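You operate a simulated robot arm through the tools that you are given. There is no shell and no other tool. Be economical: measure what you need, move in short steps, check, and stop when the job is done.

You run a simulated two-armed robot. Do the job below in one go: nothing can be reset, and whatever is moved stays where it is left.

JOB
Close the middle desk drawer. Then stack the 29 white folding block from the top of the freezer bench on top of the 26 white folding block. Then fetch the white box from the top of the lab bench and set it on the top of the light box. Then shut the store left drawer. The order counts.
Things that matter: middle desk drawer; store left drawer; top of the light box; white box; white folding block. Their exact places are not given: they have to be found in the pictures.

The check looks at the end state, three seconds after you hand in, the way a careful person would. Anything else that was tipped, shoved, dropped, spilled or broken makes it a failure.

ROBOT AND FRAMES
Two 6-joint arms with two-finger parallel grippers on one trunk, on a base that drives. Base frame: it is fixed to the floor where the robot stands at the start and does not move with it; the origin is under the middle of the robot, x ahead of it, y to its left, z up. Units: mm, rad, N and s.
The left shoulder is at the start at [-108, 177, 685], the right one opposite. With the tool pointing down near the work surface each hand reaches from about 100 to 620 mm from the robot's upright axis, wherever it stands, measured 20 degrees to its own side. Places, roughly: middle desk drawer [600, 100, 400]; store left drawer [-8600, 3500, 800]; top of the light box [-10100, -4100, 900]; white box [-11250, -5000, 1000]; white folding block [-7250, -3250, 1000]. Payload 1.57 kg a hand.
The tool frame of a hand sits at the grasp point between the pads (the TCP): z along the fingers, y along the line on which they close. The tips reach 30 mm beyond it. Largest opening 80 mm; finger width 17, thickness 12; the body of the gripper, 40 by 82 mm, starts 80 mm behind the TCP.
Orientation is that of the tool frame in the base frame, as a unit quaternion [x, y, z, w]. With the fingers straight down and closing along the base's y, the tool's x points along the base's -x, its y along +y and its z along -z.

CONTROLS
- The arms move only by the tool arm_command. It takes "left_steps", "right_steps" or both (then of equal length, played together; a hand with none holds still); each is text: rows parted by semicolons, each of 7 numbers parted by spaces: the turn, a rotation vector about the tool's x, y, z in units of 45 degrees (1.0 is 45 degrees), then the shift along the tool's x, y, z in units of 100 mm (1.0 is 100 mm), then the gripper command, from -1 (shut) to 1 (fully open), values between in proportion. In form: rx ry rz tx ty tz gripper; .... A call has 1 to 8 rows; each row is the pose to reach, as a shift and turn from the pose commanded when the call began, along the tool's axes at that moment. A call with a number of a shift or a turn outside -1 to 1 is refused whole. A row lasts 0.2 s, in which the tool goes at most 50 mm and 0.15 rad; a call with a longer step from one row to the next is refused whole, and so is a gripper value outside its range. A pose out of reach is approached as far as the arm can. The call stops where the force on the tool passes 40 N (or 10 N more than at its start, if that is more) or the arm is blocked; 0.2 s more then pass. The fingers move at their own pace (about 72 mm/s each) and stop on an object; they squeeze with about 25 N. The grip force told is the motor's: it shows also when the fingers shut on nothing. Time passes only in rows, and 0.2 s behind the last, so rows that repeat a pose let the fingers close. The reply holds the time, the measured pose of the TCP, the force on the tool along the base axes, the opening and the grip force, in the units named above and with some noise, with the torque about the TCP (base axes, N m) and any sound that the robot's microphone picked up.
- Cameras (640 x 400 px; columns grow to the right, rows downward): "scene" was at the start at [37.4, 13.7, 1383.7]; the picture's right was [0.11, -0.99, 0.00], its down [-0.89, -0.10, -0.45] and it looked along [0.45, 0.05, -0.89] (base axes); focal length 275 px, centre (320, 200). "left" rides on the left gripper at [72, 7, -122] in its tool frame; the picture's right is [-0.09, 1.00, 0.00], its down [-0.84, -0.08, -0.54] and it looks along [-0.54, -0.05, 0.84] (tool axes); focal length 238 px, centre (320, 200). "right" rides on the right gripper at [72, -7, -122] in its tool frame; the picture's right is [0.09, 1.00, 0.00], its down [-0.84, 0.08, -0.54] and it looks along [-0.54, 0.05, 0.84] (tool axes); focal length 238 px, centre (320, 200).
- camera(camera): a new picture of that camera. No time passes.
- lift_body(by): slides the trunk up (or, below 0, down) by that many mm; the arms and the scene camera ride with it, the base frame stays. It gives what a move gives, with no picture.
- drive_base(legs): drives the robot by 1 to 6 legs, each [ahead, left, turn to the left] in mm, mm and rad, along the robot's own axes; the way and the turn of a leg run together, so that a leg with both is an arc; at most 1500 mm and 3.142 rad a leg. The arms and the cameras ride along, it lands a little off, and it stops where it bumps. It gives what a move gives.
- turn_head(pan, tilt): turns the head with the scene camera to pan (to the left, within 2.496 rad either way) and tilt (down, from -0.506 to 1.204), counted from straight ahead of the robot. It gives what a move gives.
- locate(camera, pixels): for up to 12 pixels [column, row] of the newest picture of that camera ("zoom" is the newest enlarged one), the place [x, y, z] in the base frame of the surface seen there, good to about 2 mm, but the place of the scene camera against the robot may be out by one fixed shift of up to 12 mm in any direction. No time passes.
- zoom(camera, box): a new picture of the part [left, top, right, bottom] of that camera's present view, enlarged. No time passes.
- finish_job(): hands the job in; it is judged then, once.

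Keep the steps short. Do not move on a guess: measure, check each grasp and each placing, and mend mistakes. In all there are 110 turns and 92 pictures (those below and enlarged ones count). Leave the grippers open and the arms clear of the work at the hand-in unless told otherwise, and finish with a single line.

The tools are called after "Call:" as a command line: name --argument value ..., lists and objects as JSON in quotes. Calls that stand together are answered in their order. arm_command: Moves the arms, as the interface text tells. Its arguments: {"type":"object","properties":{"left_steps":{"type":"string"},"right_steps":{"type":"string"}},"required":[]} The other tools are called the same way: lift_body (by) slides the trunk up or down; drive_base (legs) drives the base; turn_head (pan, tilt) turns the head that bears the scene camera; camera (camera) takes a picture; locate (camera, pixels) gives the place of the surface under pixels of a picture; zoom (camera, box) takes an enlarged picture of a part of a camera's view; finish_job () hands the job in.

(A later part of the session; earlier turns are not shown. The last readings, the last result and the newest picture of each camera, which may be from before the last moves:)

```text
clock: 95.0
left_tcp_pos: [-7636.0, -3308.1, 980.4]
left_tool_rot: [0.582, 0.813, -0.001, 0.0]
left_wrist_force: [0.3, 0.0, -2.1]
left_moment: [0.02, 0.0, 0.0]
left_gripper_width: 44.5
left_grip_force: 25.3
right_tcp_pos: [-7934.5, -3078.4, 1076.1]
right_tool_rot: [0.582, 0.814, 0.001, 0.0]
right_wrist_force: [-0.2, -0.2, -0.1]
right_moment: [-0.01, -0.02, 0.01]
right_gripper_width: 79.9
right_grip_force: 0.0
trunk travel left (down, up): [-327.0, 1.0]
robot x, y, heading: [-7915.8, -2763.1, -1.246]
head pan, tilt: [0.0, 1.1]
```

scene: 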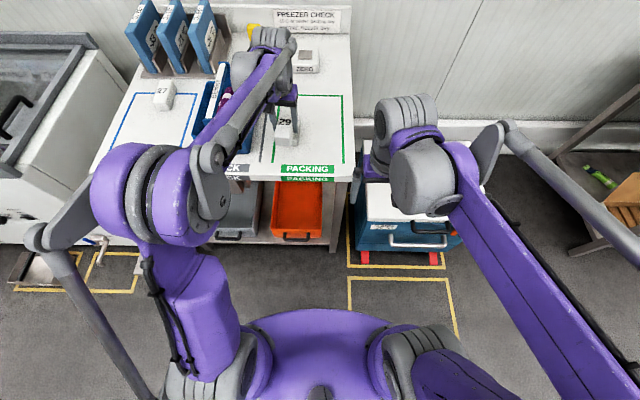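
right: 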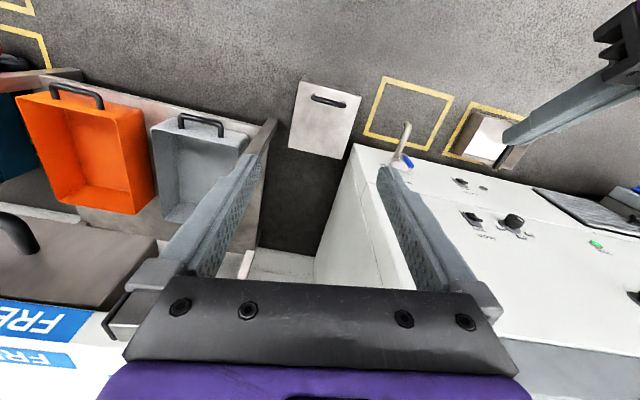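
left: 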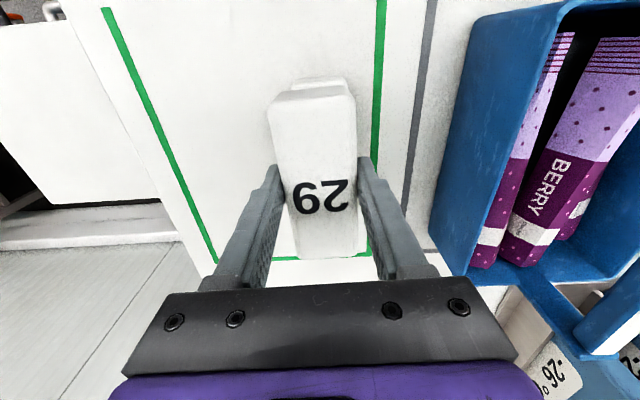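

No contact yet; I lower 1 mm at a time.

Call:
arm_command --left_steps "0 0 0 0 0 0.01 -1;0 0 0 0 0 0.02 -1;0 0 0 0 0 0.03 -1;0 0 0 0 0 0.03 -1"

```text
clock: 96.0
left_tcp_pos: [-7636.7, -3309.1, 978.5]
left_tool_rot: [0.582, 0.813, -0.001, 0.0]
left_wrist_force: [0.1, -0.1, 0.4]
left_moment: [-0.02, -0.07, -0.03]
left_gripper_width: 44.5
left_grip_force: 25.1
right_tcp_pos: [-7934.9, -3078.5, 1076.2]
right_tool_rot: [0.581, 0.814, 0.001, -0.001]
right_wrist_force: [0.5, 0.2, -1.1]
right_moment: [-0.01, -0.02, -0.01]
right_gripper_width: 79.9
right_grip_force: 0.1
trunk travel left (down, up): [-327.0, 1.0]
robot x, y, heading: [-7915.5, -2761.4, -1.24]
head pan, tilt: [0.0, 1.1]
```

The force turned from -2 to +0.4, so the block rests on 26. I open and rise.

Call:
arm_command --left_steps "0 0 0 0 0 0.03 0.5;0 0 0 0 0 0.03 0.5;0 0 0 0 0 0.03 0.5;0 0 0 0 0 -0.2 0.5;0 0 0 0 0 -0.5 0.5;0 0 0 0.3 0 -0.9 0.5;0 0 0 0.7 0 -0.9 0.5;0 0 0 1 0 -0.9 0.5"

Call:
camera --camera "left"

```text
clock: 97.8
left_tcp_pos: [-7669.8, -3214.5, 1065.8]
left_tool_rot: [0.582, 0.813, 0.0, -0.001]
left_wrist_force: [0.5, 1.2, 0.3]
left_moment: [0.0, 0.0, 0.0]
left_gripper_width: 59.7
left_grip_force: 0.0
right_tcp_pos: [-7935.2, -3078.0, 1075.3]
right_tool_rot: [0.581, 0.814, -0.001, 0.0]
right_wrist_force: [-0.8, 0.1, -0.4]
right_moment: [0.0, -0.02, 0.02]
right_gripper_width: 80.2
right_grip_force: 0.1
trunk travel left (down, up): [-327.0, 1.0]
robot x, y, heading: [-7917.4, -2763.1, -1.239]
head pan, tilt: [0.0, 1.1]
```

```text
63 pictures are left
```

left: 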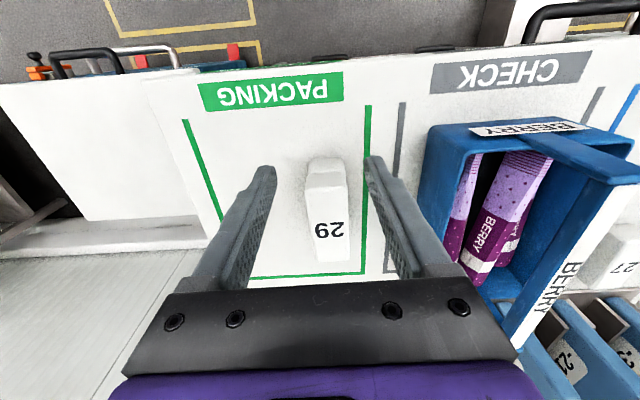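

29 sits squarely on 26. I back to the corridor, turn along it and look for the lab bench.

Call:
drive_base --legs '[[-500, 0, 0], [0, 0, -1.55]]'

Call:
turn_head --pan 0.3 --tilt 0.35

Call:
camera --camera "scene"

Call:
zoom --camera "scene" --box '[200, 60, 400, 185]'

```text
clock: 104.6
left_tcp_pos: [-8534.4, -2541.2, 1067.1]
left_tool_rot: [0.986, 0.167, 0.0, -0.001]
left_wrist_force: [-0.8, -0.2, 0.1]
left_moment: [0.0, -0.02, 0.04]
left_gripper_width: 60.1
left_grip_force: 0.0
right_tcp_pos: [-8399.1, -2275.7, 1076.3]
right_tool_rot: [0.986, 0.167, -0.001, 0.0]
right_wrist_force: [0.3, 0.2, -0.1]
right_moment: [-0.03, 0.02, 0.02]
right_gripper_width: 80.2
right_grip_force: 0.0
trunk travel left (down, up): [-327.0, 1.0]
robot x, y, heading: [-8081.7, -2291.6, -2.805]
head pan, tilt: [0.0, 1.1]
```

```text
clock: 105.7
left_tcp_pos: [-8534.1, -2541.7, 1064.9]
left_tool_rot: [0.986, 0.167, 0.0, 0.0]
left_wrist_force: [-1.0, -0.8, 0.4]
left_moment: [0.01, 0.01, -0.01]
left_gripper_width: 59.8
left_grip_force: 0.1
right_tcp_pos: [-8399.1, -2274.8, 1076.8]
right_tool_rot: [0.986, 0.167, 0.0, 0.0]
right_wrist_force: [0.4, 0.0, 0.6]
right_moment: [0.01, 0.0, 0.02]
right_gripper_width: 80.3
right_grip_force: 0.1
trunk travel left (down, up): [-327.0, 1.0]
robot x, y, heading: [-8082.6, -2289.6, -2.807]
head pan, tilt: [0.3, 0.351]
```

```text
62 pictures are left
```

scene: 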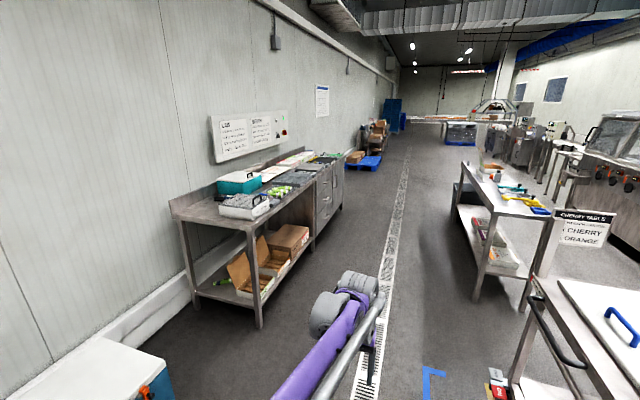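

```text
3.20 times, centred on (300, 122) of scene
```

zoom: 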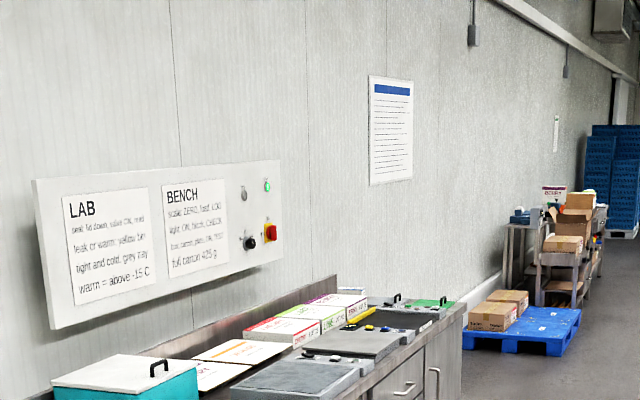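

The lab bench is ahead on the left. I measure it and zoom in.

Call:
zoom --camera "scene" --box '[165, 130, 365, 255]'

Call:
locate --camera "scene" --pixels '[[245, 205], [240, 180], [255, 230], [258, 325], [275, 190], [300, 178], [325, 165], [343, 160], [275, 172], [300, 158], [330, 155], [320, 225]]'

```text
3.20 times, centred on (265, 192) of scene
```

zoom: 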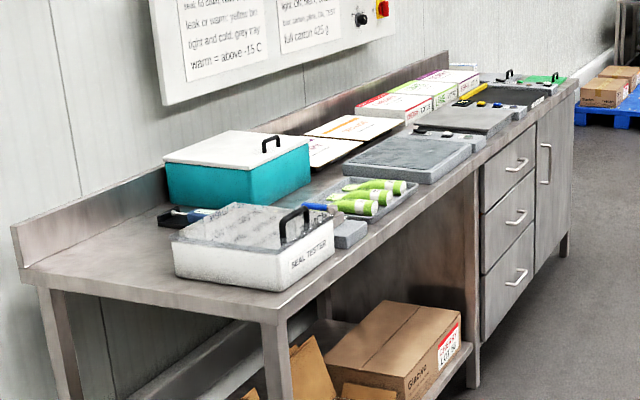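

```text
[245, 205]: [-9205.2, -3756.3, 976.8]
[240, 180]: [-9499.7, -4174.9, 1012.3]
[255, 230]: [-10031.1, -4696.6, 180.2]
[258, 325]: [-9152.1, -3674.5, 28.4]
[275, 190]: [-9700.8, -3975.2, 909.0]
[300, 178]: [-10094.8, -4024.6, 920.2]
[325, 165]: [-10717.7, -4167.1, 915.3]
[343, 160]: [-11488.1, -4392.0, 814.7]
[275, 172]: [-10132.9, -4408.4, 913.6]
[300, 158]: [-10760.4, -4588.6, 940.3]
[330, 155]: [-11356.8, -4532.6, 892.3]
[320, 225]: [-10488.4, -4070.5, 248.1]
```

The lab bench runs along (-0.956,-0.294). Nearest is a seal tester, then a teal box, a grey plate (likely the light box) and labelled kits. I drive along the stripe to stand abreast of the kits and look.

Call:
drive_base --legs '[[100, 200, 0], [1450, 20, 0], [1300, 0, 0], [0, 0, 1.535]]'

Call:
turn_head --pan 0 --tilt 0.6

Call:
camera --camera "scene"

```text
clock: 124.7
left_tcp_pos: [-10454.7, -3850.7, 1066.3]
left_tool_rot: [0.59, 0.808, -0.001, -0.001]
left_wrist_force: [-0.3, 0.0, -0.6]
left_moment: [-0.02, 0.04, -0.01]
left_gripper_width: 60.1
left_grip_force: 0.0
right_tcp_pos: [-10717.7, -3706.2, 1076.5]
right_tool_rot: [0.589, 0.808, -0.001, 0.0]
right_wrist_force: [0.4, -0.7, 1.2]
right_moment: [-0.01, 0.01, 0.0]
right_gripper_width: 79.9
right_grip_force: 0.1
trunk travel left (down, up): [-327.0, 1.0]
robot x, y, heading: [-10690.3, -3387.8, -1.261]
head pan, tilt: [0.3, 0.351]
```

```text
clock: 125.5
left_tcp_pos: [-10454.0, -3849.4, 1066.1]
left_tool_rot: [0.59, 0.807, -0.001, -0.001]
left_wrist_force: [-0.4, 0.9, 0.2]
left_moment: [0.0, 0.0, 0.01]
left_gripper_width: 59.7
left_grip_force: 0.1
right_tcp_pos: [-10717.4, -3706.3, 1076.3]
right_tool_rot: [0.589, 0.808, 0.001, -0.001]
right_wrist_force: [0.3, 0.4, 0.8]
right_moment: [0.02, -0.03, -0.01]
right_gripper_width: 80.2
right_grip_force: 0.0
trunk travel left (down, up): [-327.0, 1.0]
robot x, y, heading: [-10692.1, -3386.7, -1.263]
head pan, tilt: [0.0, 0.6]
```

```text
59 pictures are left
```

scene: 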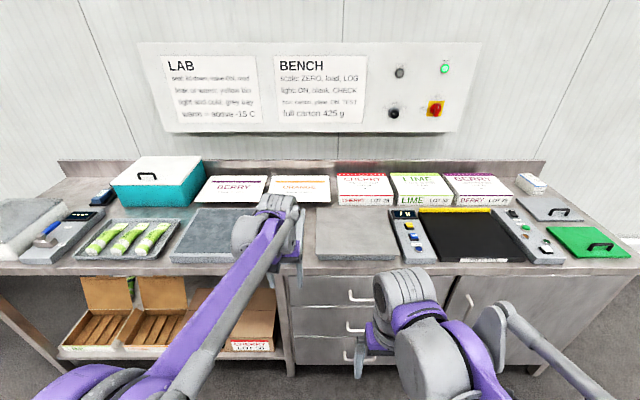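

A small white box is at (532,183). I zoom on the bench and locate candidates.

Call:
zoom --camera "scene" --box '[380, 150, 640, 290]'

Call:
zoom --camera "scene" --box '[60, 150, 380, 290]'

Call:
locate --camera "scene" --pixels '[[532, 180], [532, 190], [200, 240], [355, 233], [470, 235], [550, 208], [590, 242], [40, 240], [130, 240], [410, 235], [545, 255], [420, 268]]'

```text
2.46 times, centred on (510, 220) of scene
```

zoom: 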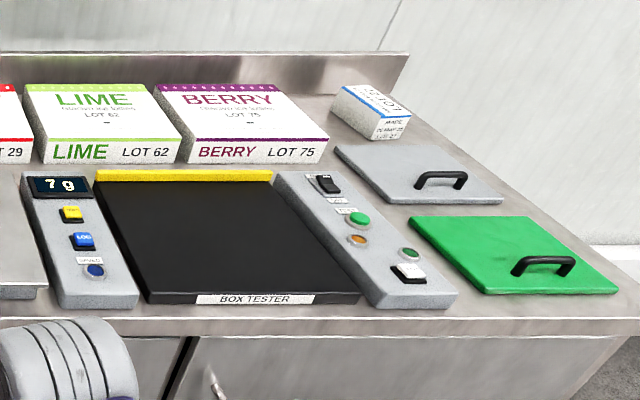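

```text
2.00 times, centred on (220, 220) of scene
```

zoom: 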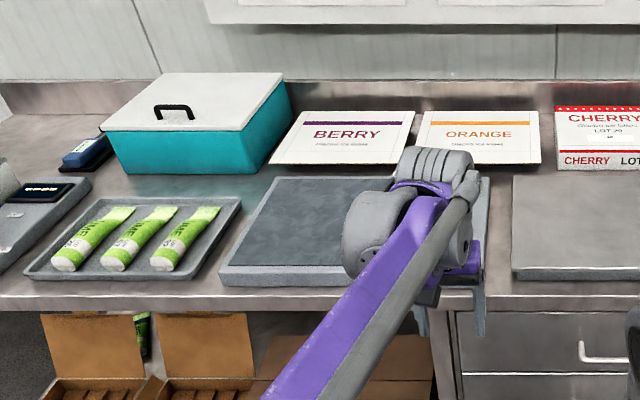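

```text
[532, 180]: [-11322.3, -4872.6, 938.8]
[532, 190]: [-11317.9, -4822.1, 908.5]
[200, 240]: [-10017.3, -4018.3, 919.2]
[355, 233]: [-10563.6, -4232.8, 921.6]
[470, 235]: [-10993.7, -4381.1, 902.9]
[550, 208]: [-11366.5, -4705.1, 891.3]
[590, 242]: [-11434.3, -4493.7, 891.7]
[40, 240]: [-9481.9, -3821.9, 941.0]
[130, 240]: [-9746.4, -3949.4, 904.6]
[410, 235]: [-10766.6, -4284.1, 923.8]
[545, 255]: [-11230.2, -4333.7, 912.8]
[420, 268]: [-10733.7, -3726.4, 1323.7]
```

The small white box is at about (-11320,-4865), top about 939, at the back near the right end of the bench. The dark-topped box at (-10017,-4018,919) fits the light box. The white box is best reached from the bench's right end, so I look that way.

Call:
turn_head --pan -0.85 --tilt 0.55

Call:
camera --camera "scene"

Call:
zoom --camera "scene" --box '[80, 130, 340, 290]'

```text
clock: 126.7
left_tcp_pos: [-10455.1, -3849.5, 1065.9]
left_tool_rot: [0.59, 0.808, -0.001, -0.001]
left_wrist_force: [0.5, 0.7, 0.2]
left_moment: [-0.02, -0.06, 0.0]
left_gripper_width: 59.8
left_grip_force: 0.0
right_tcp_pos: [-10717.0, -3706.4, 1076.7]
right_tool_rot: [0.589, 0.808, 0.0, 0.0]
right_wrist_force: [0.0, -0.5, 0.3]
right_moment: [-0.03, 0.03, 0.02]
right_gripper_width: 79.8
right_grip_force: 0.0
trunk travel left (down, up): [-327.0, 1.0]
robot x, y, heading: [-10698.9, -3386.3, -1.266]
head pan, tilt: [-0.85, 0.55]
```

```text
56 pictures are left
```

scene: 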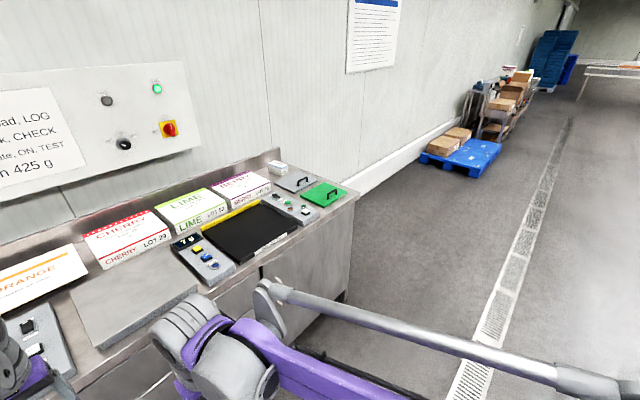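

```text
2.46 times, centred on (210, 210) of scene
```

zoom: 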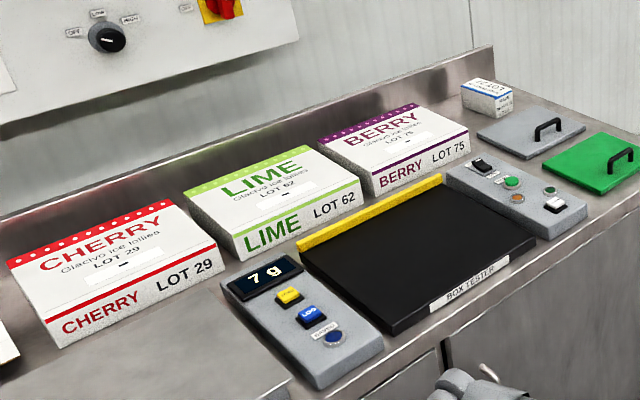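

The floor past the bench's right end is free up to the blue pallet. I measure the end corners, the box and the pallet.

Call:
locate --camera "scene" --pixels '[[356, 195], [345, 298], [300, 165], [278, 166], [275, 162], [425, 158], [470, 175], [345, 188], [325, 180], [290, 165]]'

Call:
locate --camera "zoom" --pixels '[[463, 88], [485, 80], [512, 90], [495, 97], [487, 88], [500, 108], [465, 98], [515, 100], [480, 140], [580, 125], [640, 205]]'

```text
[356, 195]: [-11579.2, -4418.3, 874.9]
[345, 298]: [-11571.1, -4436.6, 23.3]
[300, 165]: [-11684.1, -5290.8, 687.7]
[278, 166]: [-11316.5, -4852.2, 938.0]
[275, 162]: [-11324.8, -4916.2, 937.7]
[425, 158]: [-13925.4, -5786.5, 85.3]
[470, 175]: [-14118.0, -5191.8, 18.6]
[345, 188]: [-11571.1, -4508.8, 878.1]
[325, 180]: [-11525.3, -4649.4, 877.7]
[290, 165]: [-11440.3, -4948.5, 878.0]
```

```text
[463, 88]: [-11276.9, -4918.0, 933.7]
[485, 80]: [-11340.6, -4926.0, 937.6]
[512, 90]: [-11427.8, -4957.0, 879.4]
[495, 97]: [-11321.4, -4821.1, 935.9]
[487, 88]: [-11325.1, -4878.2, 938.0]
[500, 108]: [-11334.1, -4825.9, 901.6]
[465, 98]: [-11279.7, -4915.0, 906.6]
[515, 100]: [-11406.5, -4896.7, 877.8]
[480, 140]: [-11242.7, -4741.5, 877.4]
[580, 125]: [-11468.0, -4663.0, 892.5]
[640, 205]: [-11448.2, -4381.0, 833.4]
```

Bench top is z 878 and the box top 938. The bench's right end is 110 mm past the box and the wall is at about 800 mm depth. I slide along the corridor past the end, turn to face the bench end, then slide in.

Call:
drive_base --legs '[[0, -1480, 0], [0, -320, 0], [0, 0, 1.566], [0, -700, 0], [0, -320, 0]]'

Call:
turn_head --pan 0 --tilt 0.75

Call:
camera --camera "scene"

```text
clock: 155.7
left_tcp_pos: [-11654.5, -4639.3, 1066.8]
left_tool_rot: [-0.153, 0.988, -0.001, 0.001]
left_wrist_force: [0.6, 0.7, 0.0]
left_moment: [-0.01, 0.0, -0.03]
left_gripper_width: 60.1
left_grip_force: 0.1
right_tcp_pos: [-11797.5, -4900.2, 1076.0]
right_tool_rot: [-0.152, 0.988, 0.0, 0.0]
right_wrist_force: [0.7, -0.1, 0.1]
right_moment: [0.0, -0.03, 0.01]
right_gripper_width: 80.0
right_grip_force: 0.0
trunk travel left (down, up): [-327.0, 1.0]
robot x, y, heading: [-12115.5, -4878.1, 0.307]
head pan, tilt: [-0.85, 0.55]
```

```text
clock: 156.8
left_tcp_pos: [-11654.8, -4638.0, 1065.8]
left_tool_rot: [-0.152, 0.988, -0.001, 0.0]
left_wrist_force: [-0.7, 0.1, 0.3]
left_moment: [0.02, 0.0, -0.01]
left_gripper_width: 60.1
left_grip_force: 0.0
right_tcp_pos: [-11798.3, -4901.1, 1075.8]
right_tool_rot: [-0.152, 0.988, 0.0, -0.001]
right_wrist_force: [-0.8, 0.2, 0.0]
right_moment: [-0.01, 0.01, 0.05]
right_gripper_width: 80.2
right_grip_force: 0.1
trunk travel left (down, up): [-327.0, 1.0]
robot x, y, heading: [-12118.5, -4876.5, 0.302]
head pan, tilt: [0.0, 0.75]
```

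```text
54 pictures are left
```

scene: 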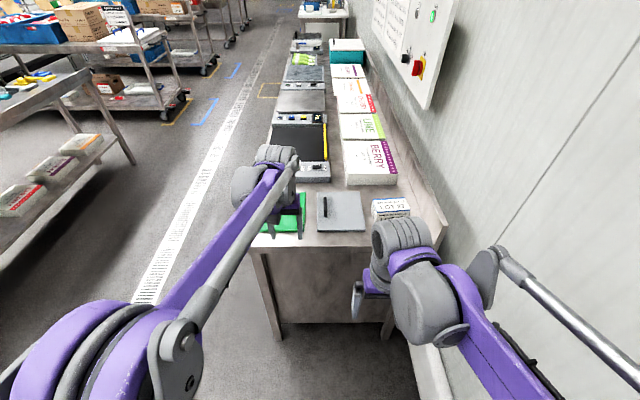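

I am facing the bench end; the white box is at (390,208). I zoom to see and measure it.

Call:
zoom --camera "scene" --box '[310, 150, 470, 250]'

Call:
camera --camera "right"

```text
4.00 times, centred on (390, 200) of scene
```

zoom: 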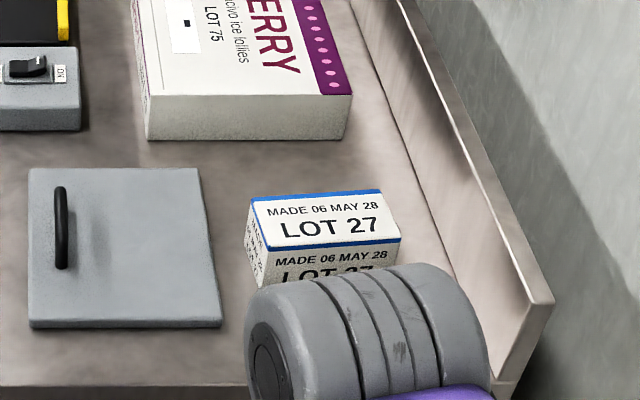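

```text
52 pictures are left
```

right: 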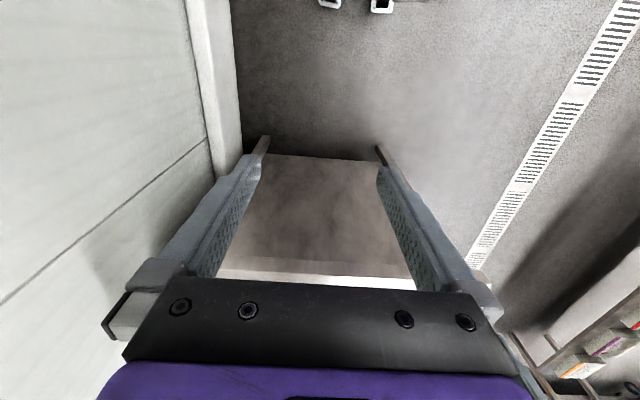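

The box is labelled LOT 27, longer across my view. I measure its corners.

Call:
locate --camera "zoom" --pixels '[[254, 200], [377, 193], [396, 238], [266, 250], [320, 222], [265, 280], [395, 258], [430, 250], [170, 300], [530, 310], [340, 100], [240, 120]]'

```text
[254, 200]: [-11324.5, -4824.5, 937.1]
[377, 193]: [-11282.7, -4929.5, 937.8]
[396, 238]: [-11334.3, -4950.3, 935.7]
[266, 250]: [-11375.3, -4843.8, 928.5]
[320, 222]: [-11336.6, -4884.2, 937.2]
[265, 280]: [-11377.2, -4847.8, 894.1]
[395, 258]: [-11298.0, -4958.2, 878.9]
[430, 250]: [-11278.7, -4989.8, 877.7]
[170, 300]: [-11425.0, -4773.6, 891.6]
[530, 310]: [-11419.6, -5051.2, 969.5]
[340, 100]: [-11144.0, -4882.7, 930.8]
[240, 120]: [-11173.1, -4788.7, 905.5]
```

The box centre is about (-11329,-4887), 57 mm wide and 113 mm long, its width lying nearly along my forward direction, so the right gripper needs a quarter turn. I turn it 43° now and again after, moving it outward.

Call:
arm_command --right_steps "0 0 0.18 -0.2 -0.16 0 1;0 0 0.36 -0.4 -0.32 0 1;0 0 0.54 -0.6 -0.48 0 1;0 0 0.72 -0.8 -0.64 0 1;0 0 0.9 -1 -0.8 0 1;0 0 0.955 -1 -0.8 0 1;0 0 0.955 -1 -0.8 0 1"

Call:
arm_command --right_steps "0 0 0.18 0 0 0 1;0 0 0.36 0 0 0 1;0 0 0.54 0 0 0 1;0 0 0.72 0 0 0 1;0 0 0.9 0 0 0 1;0 0 0.955 0 0 0 1;0 0 0.955 0 0 0 1"

```text
clock: 158.4
left_tcp_pos: [-11654.1, -4637.7, 1065.7]
left_tool_rot: [-0.152, 0.988, -0.001, 0.0]
left_wrist_force: [-0.5, 0.7, -1.3]
left_moment: [0.03, 0.0, -0.01]
left_gripper_width: 60.0
left_grip_force: 0.1
right_tcp_pos: [-11678.3, -4946.6, 1075.8]
right_tool_rot: [0.22, 0.975, 0.0, -0.001]
right_wrist_force: [-0.5, 0.6, -0.1]
right_moment: [0.03, 0.02, -0.02]
right_gripper_width: 80.1
right_grip_force: 0.2
trunk travel left (down, up): [-327.0, 1.0]
robot x, y, heading: [-12112.2, -4876.0, 0.304]
head pan, tilt: [0.0, 0.75]
```

```text
clock: 160.0
left_tcp_pos: [-11655.5, -4637.8, 1066.9]
left_tool_rot: [-0.153, 0.988, -0.001, 0.0]
left_wrist_force: [0.6, -0.6, -0.5]
left_moment: [0.03, 0.0, 0.03]
left_gripper_width: 60.2
left_grip_force: 0.1
right_tcp_pos: [-11680.4, -4945.4, 1077.6]
right_tool_rot: [0.563, 0.826, 0.0, 0.0]
right_wrist_force: [0.1, -0.7, -1.3]
right_moment: [-0.04, 0.02, -0.01]
right_gripper_width: 80.0
right_grip_force: 0.0
trunk travel left (down, up): [-327.0, 1.0]
robot x, y, heading: [-12117.8, -4874.2, 0.305]
head pan, tilt: [0.0, 0.75]
```

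The gripper is at the right angle (0.374). I drive in.

Call:
drive_base --legs '[[0, -44, 0], [325, 0, 0]]'

Call:
camera --camera "right"

```text
clock: 162.8
left_tcp_pos: [-11332.1, -4587.4, 1065.4]
left_tool_rot: [-0.148, 0.989, -0.001, 0.001]
left_wrist_force: [0.1, 0.5, 0.6]
left_moment: [-0.01, -0.01, -0.02]
left_gripper_width: 60.1
left_grip_force: 0.1
right_tcp_pos: [-11359.3, -4894.8, 1077.2]
right_tool_rot: [0.565, 0.825, 0.0, 0.0]
right_wrist_force: [-1.5, -0.2, -0.3]
right_moment: [0.02, 0.0, 0.02]
right_gripper_width: 79.8
right_grip_force: 0.0
trunk travel left (down, up): [-327.0, 1.0]
robot x, y, heading: [-11792.7, -4818.9, 0.3]
head pan, tilt: [0.0, 0.75]
```

```text
51 pictures are left
```

right: 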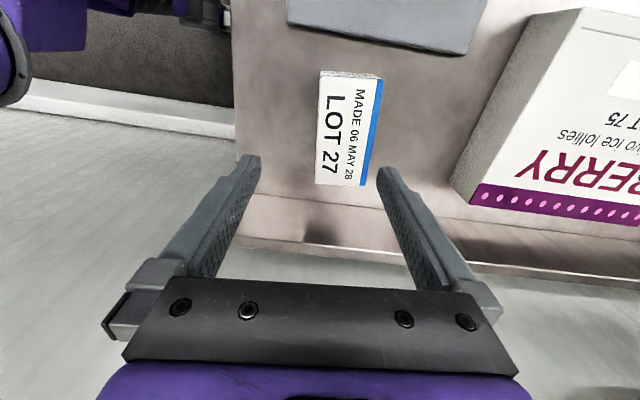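

I see the white box in the right hand view. I measure its top corners with this camera.

Call:
locate --camera "right" --pixels '[[323, 80], [378, 82], [360, 182], [319, 181], [345, 130], [322, 130], [370, 132], [300, 200]]'

```text
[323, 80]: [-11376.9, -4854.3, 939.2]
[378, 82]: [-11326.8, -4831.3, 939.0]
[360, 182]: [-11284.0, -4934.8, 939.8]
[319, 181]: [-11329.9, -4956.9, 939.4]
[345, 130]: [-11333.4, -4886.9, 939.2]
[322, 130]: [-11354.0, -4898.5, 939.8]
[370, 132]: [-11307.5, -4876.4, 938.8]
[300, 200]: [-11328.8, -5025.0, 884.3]
```

Centre (-11329,-4894), width angle about 0.42, top 939. I align and descend in two stages, first 90 mm.

Call:
arm_command --right_steps "0 0 -0.064 -0.1 0.28 0 1;0 0 -0.064 -0.1 0.28 0.3 1;0 0 -0.064 -0.1 0.28 0.6 1;0 0 -0.064 -0.1 0.28 0.9 1;0 0 -0.064 -0.1 0.28 0.9 1"

Call:
camera --camera "right"

```text
clock: 164.0
left_tcp_pos: [-11331.2, -4586.4, 1066.2]
left_tool_rot: [-0.149, 0.989, -0.002, 0.001]
left_wrist_force: [0.1, -0.7, 0.1]
left_moment: [0.01, 0.01, 0.0]
left_gripper_width: 59.9
left_grip_force: 0.1
right_tcp_pos: [-11328.6, -4892.2, 987.2]
right_tool_rot: [0.544, 0.839, 0.0, 0.0]
right_wrist_force: [0.0, -0.1, 0.4]
right_moment: [0.01, -0.02, -0.01]
right_gripper_width: 79.9
right_grip_force: 0.1
trunk travel left (down, up): [-327.0, 1.0]
robot x, y, heading: [-11797.3, -4820.7, 0.299]
head pan, tilt: [0.0, 0.75]
```

```text
50 pictures are left
```

right: 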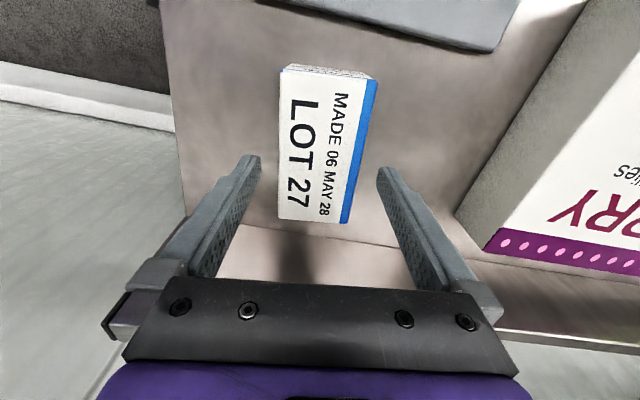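

The box sits centrally between the fingers. I descend to TCP z 917 and close.

Call:
arm_command --right_steps "0 0 0 0 0 0.25 1;0 0 0 0 0 0.5 1;0 0 0 0 0 0.7 1;0 0 0 0 0 0.7 1;0 0 0 0 0 0.7 -1;0 0 0 0 0 0.7 -1;0 0 0 0 0 0.7 -1"

```text
clock: 165.6
left_tcp_pos: [-11331.5, -4588.3, 1066.7]
left_tool_rot: [-0.148, 0.989, -0.001, 0.0]
left_wrist_force: [-0.4, 0.0, 0.2]
left_moment: [-0.03, 0.02, -0.01]
left_gripper_width: 60.1
left_grip_force: 0.1
right_tcp_pos: [-11328.4, -4893.6, 917.6]
right_tool_rot: [0.544, 0.839, 0.0, 0.0]
right_wrist_force: [0.3, -0.6, 1.1]
right_moment: [0.01, -0.01, 0.0]
right_gripper_width: 63.5
right_grip_force: 25.0
trunk travel left (down, up): [-327.0, 1.0]
robot x, y, heading: [-11794.5, -4822.7, 0.293]
head pan, tilt: [0.0, 0.75]
```

Gripped at 63.5 mm with 25 N. I lift.

Call:
arm_command --right_steps "0 0 0 0 0 0 -1;0 0 0 0 0 -0.3 -1;0 0 0 0 0 -0.6 -1;0 0 0 0 0 -0.9 -1;0 0 0 0 0 -1 -1;0 0 0 0 0 -1 -1"

Call:
camera --camera "right"

```text
clock: 167.0
left_tcp_pos: [-11332.9, -4585.8, 1066.2]
left_tool_rot: [-0.148, 0.989, -0.002, 0.0]
left_wrist_force: [-0.6, -0.4, -0.5]
left_moment: [0.01, -0.01, -0.02]
left_gripper_width: 60.1
left_grip_force: 0.1
right_tcp_pos: [-11328.6, -4895.8, 1016.8]
right_tool_rot: [0.544, 0.839, 0.0, 0.0]
right_wrist_force: [-0.8, -0.5, -3.1]
right_moment: [0.0, 0.03, -0.02]
right_gripper_width: 63.7
right_grip_force: 24.9
trunk travel left (down, up): [-327.0, 1.0]
robot x, y, heading: [-11790.0, -4822.4, 0.293]
head pan, tilt: [0.0, 0.75]
```

```text
49 pictures are left
```

right: 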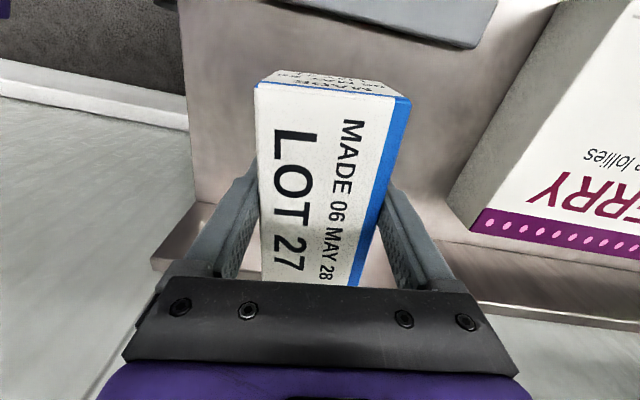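

Held firmly. I back out, return to the corridor, turn to face the bench and slide along to the light box.

Call:
drive_base --legs '[[-340, 0, 0], [0, 1040, 0], [0, 0, -1.566]]'

Call:
drive_base --legs '[[0, 1400, 0], [0, 1050, 0]]'

Call:
camera --camera "scene"

```text
clock: 182.2
left_tcp_pos: [-12192.6, -4390.4, 1065.6]
left_tool_rot: [0.61, 0.792, -0.001, 0.0]
left_wrist_force: [0.2, 0.1, 0.2]
left_moment: [0.0, 0.01, 0.01]
left_gripper_width: 60.0
left_grip_force: 0.1
right_tcp_pos: [-12500.5, -4382.4, 1016.8]
right_tool_rot: [0.982, 0.19, 0.0, 0.0]
right_wrist_force: [-0.9, 0.2, -1.3]
right_moment: [0.0, -0.03, 0.01]
right_gripper_width: 63.5
right_grip_force: 25.0
trunk travel left (down, up): [-327.0, 1.0]
robot x, y, heading: [-12408.3, -3924.8, -1.307]
head pan, tilt: [0.0, 0.75]
```

```text
clock: 203.7
left_tcp_pos: [-9833.6, -3810.4, 1065.7]
left_tool_rot: [0.618, 0.786, -0.001, -0.001]
left_wrist_force: [0.3, 0.0, -0.1]
left_moment: [-0.02, 0.0, -0.04]
left_gripper_width: 60.3
left_grip_force: 0.0
right_tcp_pos: [-10139.2, -3796.0, 1016.3]
right_tool_rot: [0.984, 0.179, 0.0, 0.0]
right_wrist_force: [0.6, 0.6, -2.0]
right_moment: [0.04, 0.02, 0.0]
right_gripper_width: 64.0
right_grip_force: 24.7
trunk travel left (down, up): [-327.0, 1.0]
robot x, y, heading: [-10039.9, -3337.5, -1.327]
head pan, tilt: [0.0, 0.75]
```

```text
48 pictures are left
```

scene: 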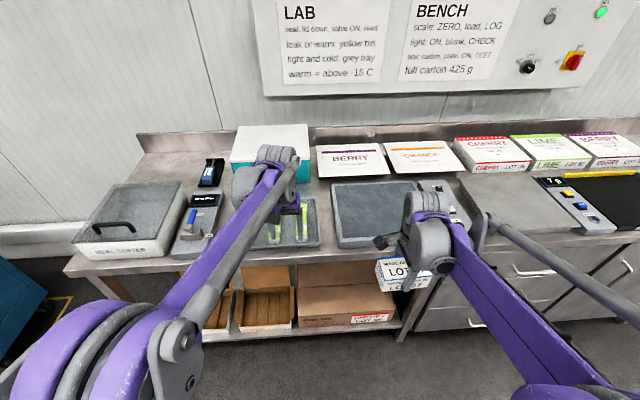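

The dark plate at (375,210) with its switch panel at (450,205) is the light box (the plate beside the "7 g" display is the scale). I zoom and measure it.

Call:
zoom --camera "scene" --box '[310, 160, 490, 272]'

Call:
locate --camera "scene" --pixels '[[334, 186], [406, 184], [340, 240], [390, 235], [370, 210], [350, 200], [348, 230], [395, 195], [460, 205], [400, 155], [350, 155], [300, 215]]'

```text
3.56 times, centred on (400, 216) of scene
```

zoom: 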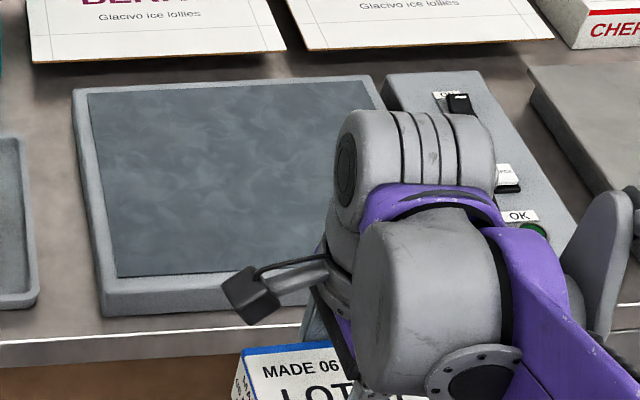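

```text
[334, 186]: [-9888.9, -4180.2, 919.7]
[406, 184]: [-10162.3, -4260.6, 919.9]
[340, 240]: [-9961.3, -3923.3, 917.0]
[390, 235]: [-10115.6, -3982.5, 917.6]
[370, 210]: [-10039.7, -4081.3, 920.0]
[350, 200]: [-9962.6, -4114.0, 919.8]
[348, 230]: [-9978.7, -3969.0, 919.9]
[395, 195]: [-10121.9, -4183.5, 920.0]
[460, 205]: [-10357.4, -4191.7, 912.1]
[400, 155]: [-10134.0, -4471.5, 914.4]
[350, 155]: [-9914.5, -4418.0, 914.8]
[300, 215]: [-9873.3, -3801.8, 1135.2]
```

The light box's top spans about (-9889,-4180) to (-9962,-3920) to (-10170,-4263) at z 920, centre about (-10066,-4092). I drive ahead 225 mm.

Call:
drive_base --legs '[[225, 0, 0]]'

Call:
camera --camera "right"

```text
clock: 205.4
left_tcp_pos: [-9780.8, -4034.1, 1066.4]
left_tool_rot: [0.62, 0.784, 0.0, -0.001]
left_wrist_force: [0.2, -0.9, 0.1]
left_moment: [-0.02, -0.01, -0.02]
left_gripper_width: 59.9
left_grip_force: 0.0
right_tcp_pos: [-10088.7, -4018.7, 1015.0]
right_tool_rot: [0.984, 0.176, 0.0, 0.0]
right_wrist_force: [-0.1, -0.1, -1.9]
right_moment: [0.01, 0.05, 0.0]
right_gripper_width: 64.0
right_grip_force: 25.3
trunk travel left (down, up): [-327.0, 1.0]
robot x, y, heading: [-9983.8, -3555.9, -1.34]
head pan, tilt: [0.0, 0.75]
```

```text
46 pictures are left
```

right: 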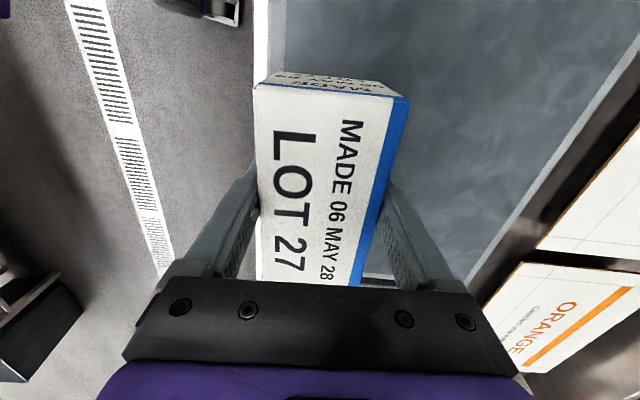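

I move the box 76 mm further over the light box's centre, then lower part of the way.

Call:
arm_command --right_steps "0 0 0 0 0.25 0 -1;0 0 0 0 0.5 0 -1;0 0 0 -0.04 0.76 0 -1;0 0 0 -0.04 0.76 0.2 -1;0 0 0 -0.04 0.76 0.4 -1;0 0 0 -0.04 0.76 0.5 -1;0 0 0 -0.04 0.76 0.5 -1"

Call:
camera --camera "right"

Call:
camera --camera "scene"

```text
clock: 207.0
left_tcp_pos: [-9781.2, -4035.9, 1066.5]
left_tool_rot: [0.62, 0.785, 0.0, 0.0]
left_wrist_force: [0.0, -0.2, 0.3]
left_moment: [0.01, -0.03, 0.02]
left_gripper_width: 60.1
left_grip_force: 0.1
right_tcp_pos: [-10067.6, -4090.9, 968.8]
right_tool_rot: [0.984, 0.176, 0.0, 0.0]
right_wrist_force: [0.3, -0.4, -2.7]
right_moment: [0.01, 0.03, 0.0]
right_gripper_width: 63.6
right_grip_force: 24.8
trunk travel left (down, up): [-327.0, 1.0]
robot x, y, heading: [-9985.4, -3562.6, -1.338]
head pan, tilt: [0.0, 0.75]
```

```text
45 pictures are left
```

right: 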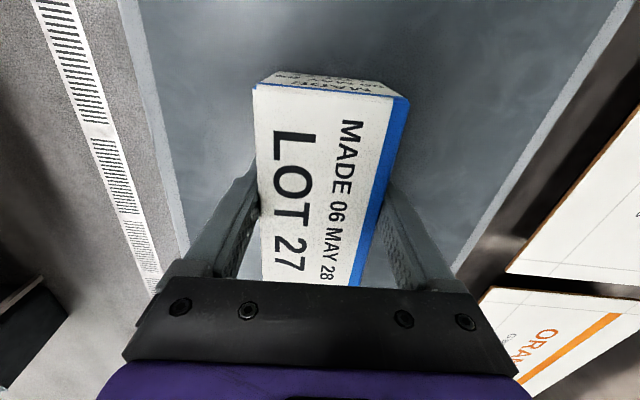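

```text
44 pictures are left
```

scene: 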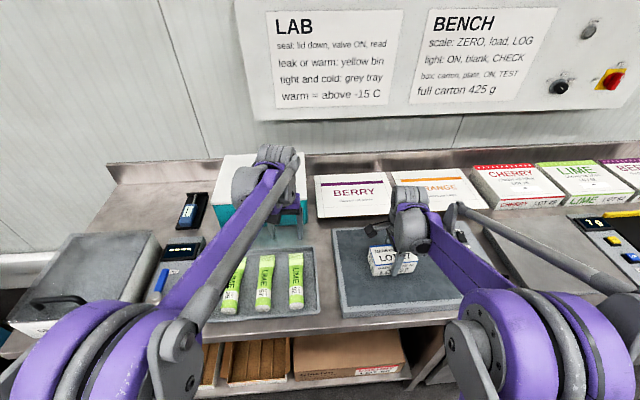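

The box is over the middle of the light box. I lower it in small steps, watching for contact.

Call:
arm_command --right_steps "0 0 0 0 0 0.03 -1;0 0 0 0 0 0.06 -1;0 0 0 0 0 0.075 -1;0 0 0 0 0 0.085 -1;0 0 0 0 0 0.085 -1"

```text
clock: 208.2
left_tcp_pos: [-9780.6, -4035.2, 1066.9]
left_tool_rot: [0.62, 0.785, -0.001, 0.0]
left_wrist_force: [-0.5, 0.2, 0.0]
left_moment: [0.01, -0.01, -0.03]
left_gripper_width: 60.1
left_grip_force: 0.0
right_tcp_pos: [-10066.7, -4091.0, 960.0]
right_tool_rot: [0.984, 0.176, -0.001, 0.001]
right_wrist_force: [-2.5, -6.4, 29.2]
right_moment: [0.23, 0.12, -0.05]
right_gripper_width: 64.1
right_grip_force: 24.4
trunk travel left (down, up): [-327.0, 1.0]
robot x, y, heading: [-9984.7, -3561.4, -1.33]
head pan, tilt: [0.0, 0.75]
```

Contact at z 960. I ease up by 1 mm, open and rise straight up.

Call:
arm_command --right_steps "0 0 0 0 0 -0.012 -1;0 0 0 0 0 -0.012 1;0 0 0 0 0 -0.012 1;0 0 0 0 0 -0.3 1;0 0 0 0 0 -0.6 1;0 0 0 0 0 -0.9 1;0 0 0 0 0 -1 1;0 0 0 0 0 -1 1"

Call:
camera --camera "right"

```text
clock: 210.0
left_tcp_pos: [-9781.3, -4035.6, 1066.2]
left_tool_rot: [0.619, 0.785, -0.001, 0.0]
left_wrist_force: [-0.1, -0.1, 0.2]
left_moment: [0.01, 0.0, 0.01]
left_gripper_width: 60.0
left_grip_force: 0.1
right_tcp_pos: [-10066.4, -4092.6, 1059.7]
right_tool_rot: [0.984, 0.177, 0.0, 0.001]
right_wrist_force: [0.0, 0.6, -0.5]
right_moment: [-0.04, 0.05, 0.02]
right_gripper_width: 80.1
right_grip_force: 0.0
trunk travel left (down, up): [-327.0, 1.0]
robot x, y, heading: [-9985.0, -3556.8, -1.337]
head pan, tilt: [0.0, 0.75]
```

```text
43 pictures are left
```

right: 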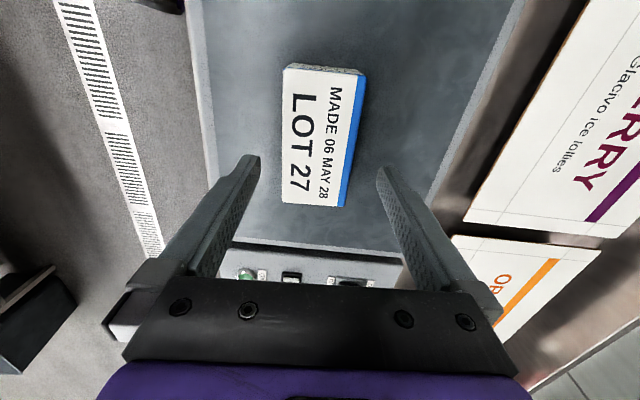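

The box stands well on the light box. Now I back off and look for a way to the store at about (-8600, 3500), on the other side of the room.

Call:
drive_base --legs '[[-420, 0, 0]]'

Call:
turn_head --pan -2.45 --tilt 0.3

Call:
camera --camera "scene"

Call:
turn_head --pan 2.45 --tilt 0.3

Call:
camera --camera "scene"

```text
clock: 212.6
left_tcp_pos: [-9874.2, -3624.2, 1066.4]
left_tool_rot: [0.614, 0.79, -0.001, -0.001]
left_wrist_force: [-0.1, -0.1, 0.1]
left_moment: [0.0, 0.0, 0.02]
left_gripper_width: 59.9
left_grip_force: 0.0
right_tcp_pos: [-10158.0, -3686.2, 1059.2]
right_tool_rot: [0.983, 0.184, 0.0, -0.001]
right_wrist_force: [-0.2, 0.1, 0.1]
right_moment: [0.02, 0.01, 0.01]
right_gripper_width: 80.1
right_grip_force: 0.0
trunk travel left (down, up): [-327.0, 1.0]
robot x, y, heading: [-10087.0, -3150.2, -1.321]
head pan, tilt: [0.0, 0.75]
```

```text
clock: 214.8
left_tcp_pos: [-9873.2, -3624.7, 1065.3]
left_tool_rot: [0.613, 0.79, -0.001, 0.0]
left_wrist_force: [-0.4, 0.8, -0.3]
left_moment: [0.01, -0.04, -0.03]
left_gripper_width: 60.1
left_grip_force: 0.1
right_tcp_pos: [-10157.3, -3686.1, 1058.4]
right_tool_rot: [0.983, 0.186, -0.001, 0.0]
right_wrist_force: [0.7, -0.3, 1.0]
right_moment: [0.0, -0.02, 0.04]
right_gripper_width: 79.9
right_grip_force: 0.0
trunk travel left (down, up): [-327.0, 1.0]
robot x, y, heading: [-10086.5, -3155.7, -1.318]
head pan, tilt: [-2.45, 0.3]
```

```text
42 pictures are left
```

scene: 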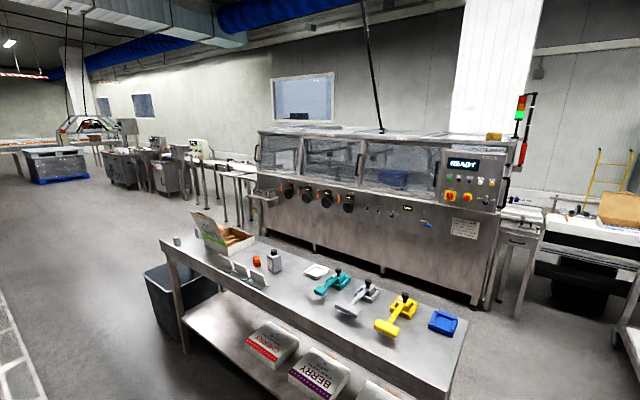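

```text
clock: 218.7
left_tcp_pos: [-9874.4, -3625.4, 1066.1]
left_tool_rot: [0.614, 0.789, -0.001, 0.0]
left_wrist_force: [-0.1, -0.5, 0.2]
left_moment: [0.03, 0.03, 0.0]
left_gripper_width: 60.0
left_grip_force: 0.1
right_tcp_pos: [-10157.8, -3686.4, 1058.9]
right_tool_rot: [0.983, 0.185, -0.001, 0.0]
right_wrist_force: [-1.0, 0.3, -0.5]
right_moment: [0.0, 0.0, -0.01]
right_gripper_width: 80.2
right_grip_force: 0.1
trunk travel left (down, up): [-327.0, 1.0]
robot x, y, heading: [-10084.5, -3156.8, -1.317]
head pan, tilt: [2.45, 0.3]
```

```text
41 pictures are left
```

scene: 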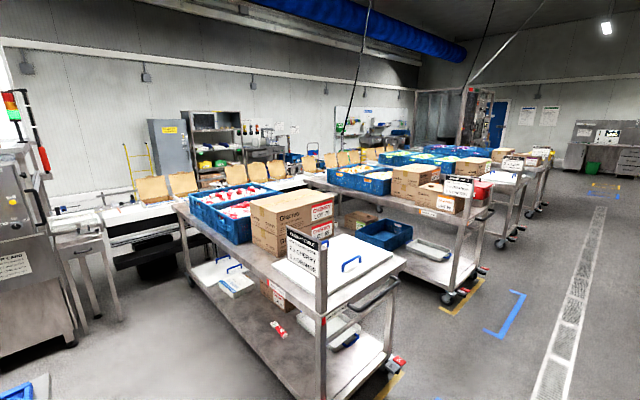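

There is a conveyor line between me and the far wall. I locate the cabinet, shelf, conveyor ends and possible gaps.

Call:
locate --camera "scene" --pixels '[[170, 150], [215, 130], [205, 160], [150, 205], [290, 175], [320, 160], [60, 220], [470, 120], [375, 130], [440, 110], [500, 120], [395, 155]]'

Call:
zoom --camera "scene" --box '[100, 70, 340, 220]'

Call:
zoom --camera "scene" --box '[320, 60, 560, 210]'

```text
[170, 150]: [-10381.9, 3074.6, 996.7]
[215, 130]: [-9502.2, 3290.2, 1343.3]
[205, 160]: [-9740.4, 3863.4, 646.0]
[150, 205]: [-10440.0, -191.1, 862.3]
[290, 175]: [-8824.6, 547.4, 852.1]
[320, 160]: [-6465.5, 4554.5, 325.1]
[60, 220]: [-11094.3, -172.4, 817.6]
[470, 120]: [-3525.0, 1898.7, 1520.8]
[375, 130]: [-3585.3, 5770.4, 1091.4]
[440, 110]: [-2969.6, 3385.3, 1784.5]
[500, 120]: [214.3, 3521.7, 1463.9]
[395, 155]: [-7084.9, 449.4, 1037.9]
```

```text
2.67 times, centred on (220, 145) of scene
```

zoom: 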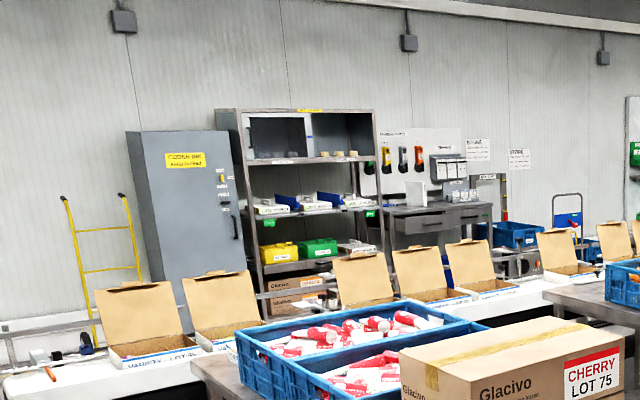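

```text
2.67 times, centred on (440, 135) of scene
```

zoom: 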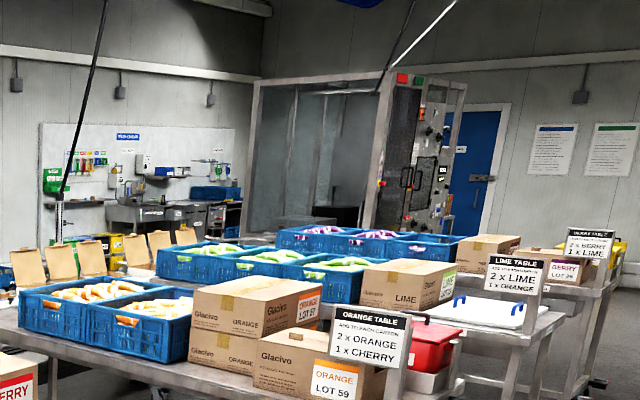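

The two-drawer counter under the wall sign near (-8600, 3500) stands behind the packing line, and the gap is probably by the dispenser near the start. I go back along the stripe and look from there.

Call:
drive_base --legs '[[110, 0, 0], [0, 0, 1.66], [1490, 0, 0], [1490, 0, 0], [1490, 0, 0]]'

```text
clock: 244.8
left_tcp_pos: [-5441.7, -1506.3, 1065.6]
left_tool_rot: [-0.168, 0.986, -0.001, 0.0]
left_wrist_force: [0.0, -0.7, 0.3]
left_moment: [-0.01, -0.01, 0.02]
left_gripper_width: 59.9
left_grip_force: 0.1
right_tcp_pos: [-5355.9, -1783.2, 1058.7]
right_tool_rot: [0.527, 0.85, 0.001, 0.0]
right_wrist_force: [-0.2, 0.8, 0.2]
right_moment: [0.01, -0.01, -0.01]
right_gripper_width: 79.9
right_grip_force: 0.1
trunk travel left (down, up): [-327.0, 1.0]
robot x, y, heading: [-5895.5, -1761.6, 0.345]
head pan, tilt: [2.45, 0.3]
```

On the stripe. Two more legs, then a look to the left.

Call:
drive_base --legs '[[1490, 0, 0], [1490, 0, 0]]'

Call:
turn_head --pan 1.6 --tilt 0.3

Call:
camera --camera "scene"

```text
clock: 259.2
left_tcp_pos: [-2595.1, -535.3, 1065.9]
left_tool_rot: [-0.15, 0.989, -0.001, 0.0]
left_wrist_force: [-0.1, -0.7, 0.9]
left_moment: [0.01, 0.02, 0.02]
left_gripper_width: 60.0
left_grip_force: 0.0
right_tcp_pos: [-2520.4, -814.0, 1059.8]
right_tool_rot: [0.544, 0.839, -0.001, 0.0]
right_wrist_force: [-0.1, -1.0, -0.7]
right_moment: [0.01, 0.03, 0.02]
right_gripper_width: 80.3
right_grip_force: 0.2
trunk travel left (down, up): [-327.0, 1.0]
robot x, y, heading: [-3063.2, -768.6, 0.308]
head pan, tilt: [2.45, 0.3]
```

```text
clock: 260.4
left_tcp_pos: [-2595.5, -534.4, 1066.8]
left_tool_rot: [-0.149, 0.989, -0.001, 0.001]
left_wrist_force: [0.0, 0.5, -0.1]
left_moment: [-0.02, 0.03, 0.0]
left_gripper_width: 59.9
left_grip_force: 0.0
right_tcp_pos: [-2519.6, -814.4, 1059.1]
right_tool_rot: [0.543, 0.839, 0.0, 0.0]
right_wrist_force: [-0.1, -0.1, 0.7]
right_moment: [0.04, 0.01, 0.01]
right_gripper_width: 80.3
right_grip_force: 0.0
trunk travel left (down, up): [-327.0, 1.0]
robot x, y, heading: [-3058.7, -770.9, 0.298]
head pan, tilt: [1.6, 0.3]
```

```text
38 pictures are left
```

scene: 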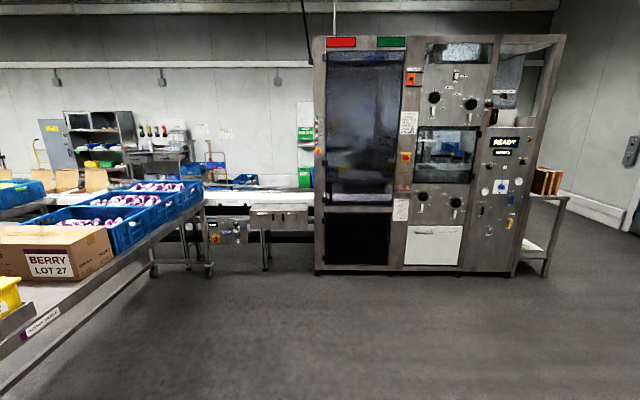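

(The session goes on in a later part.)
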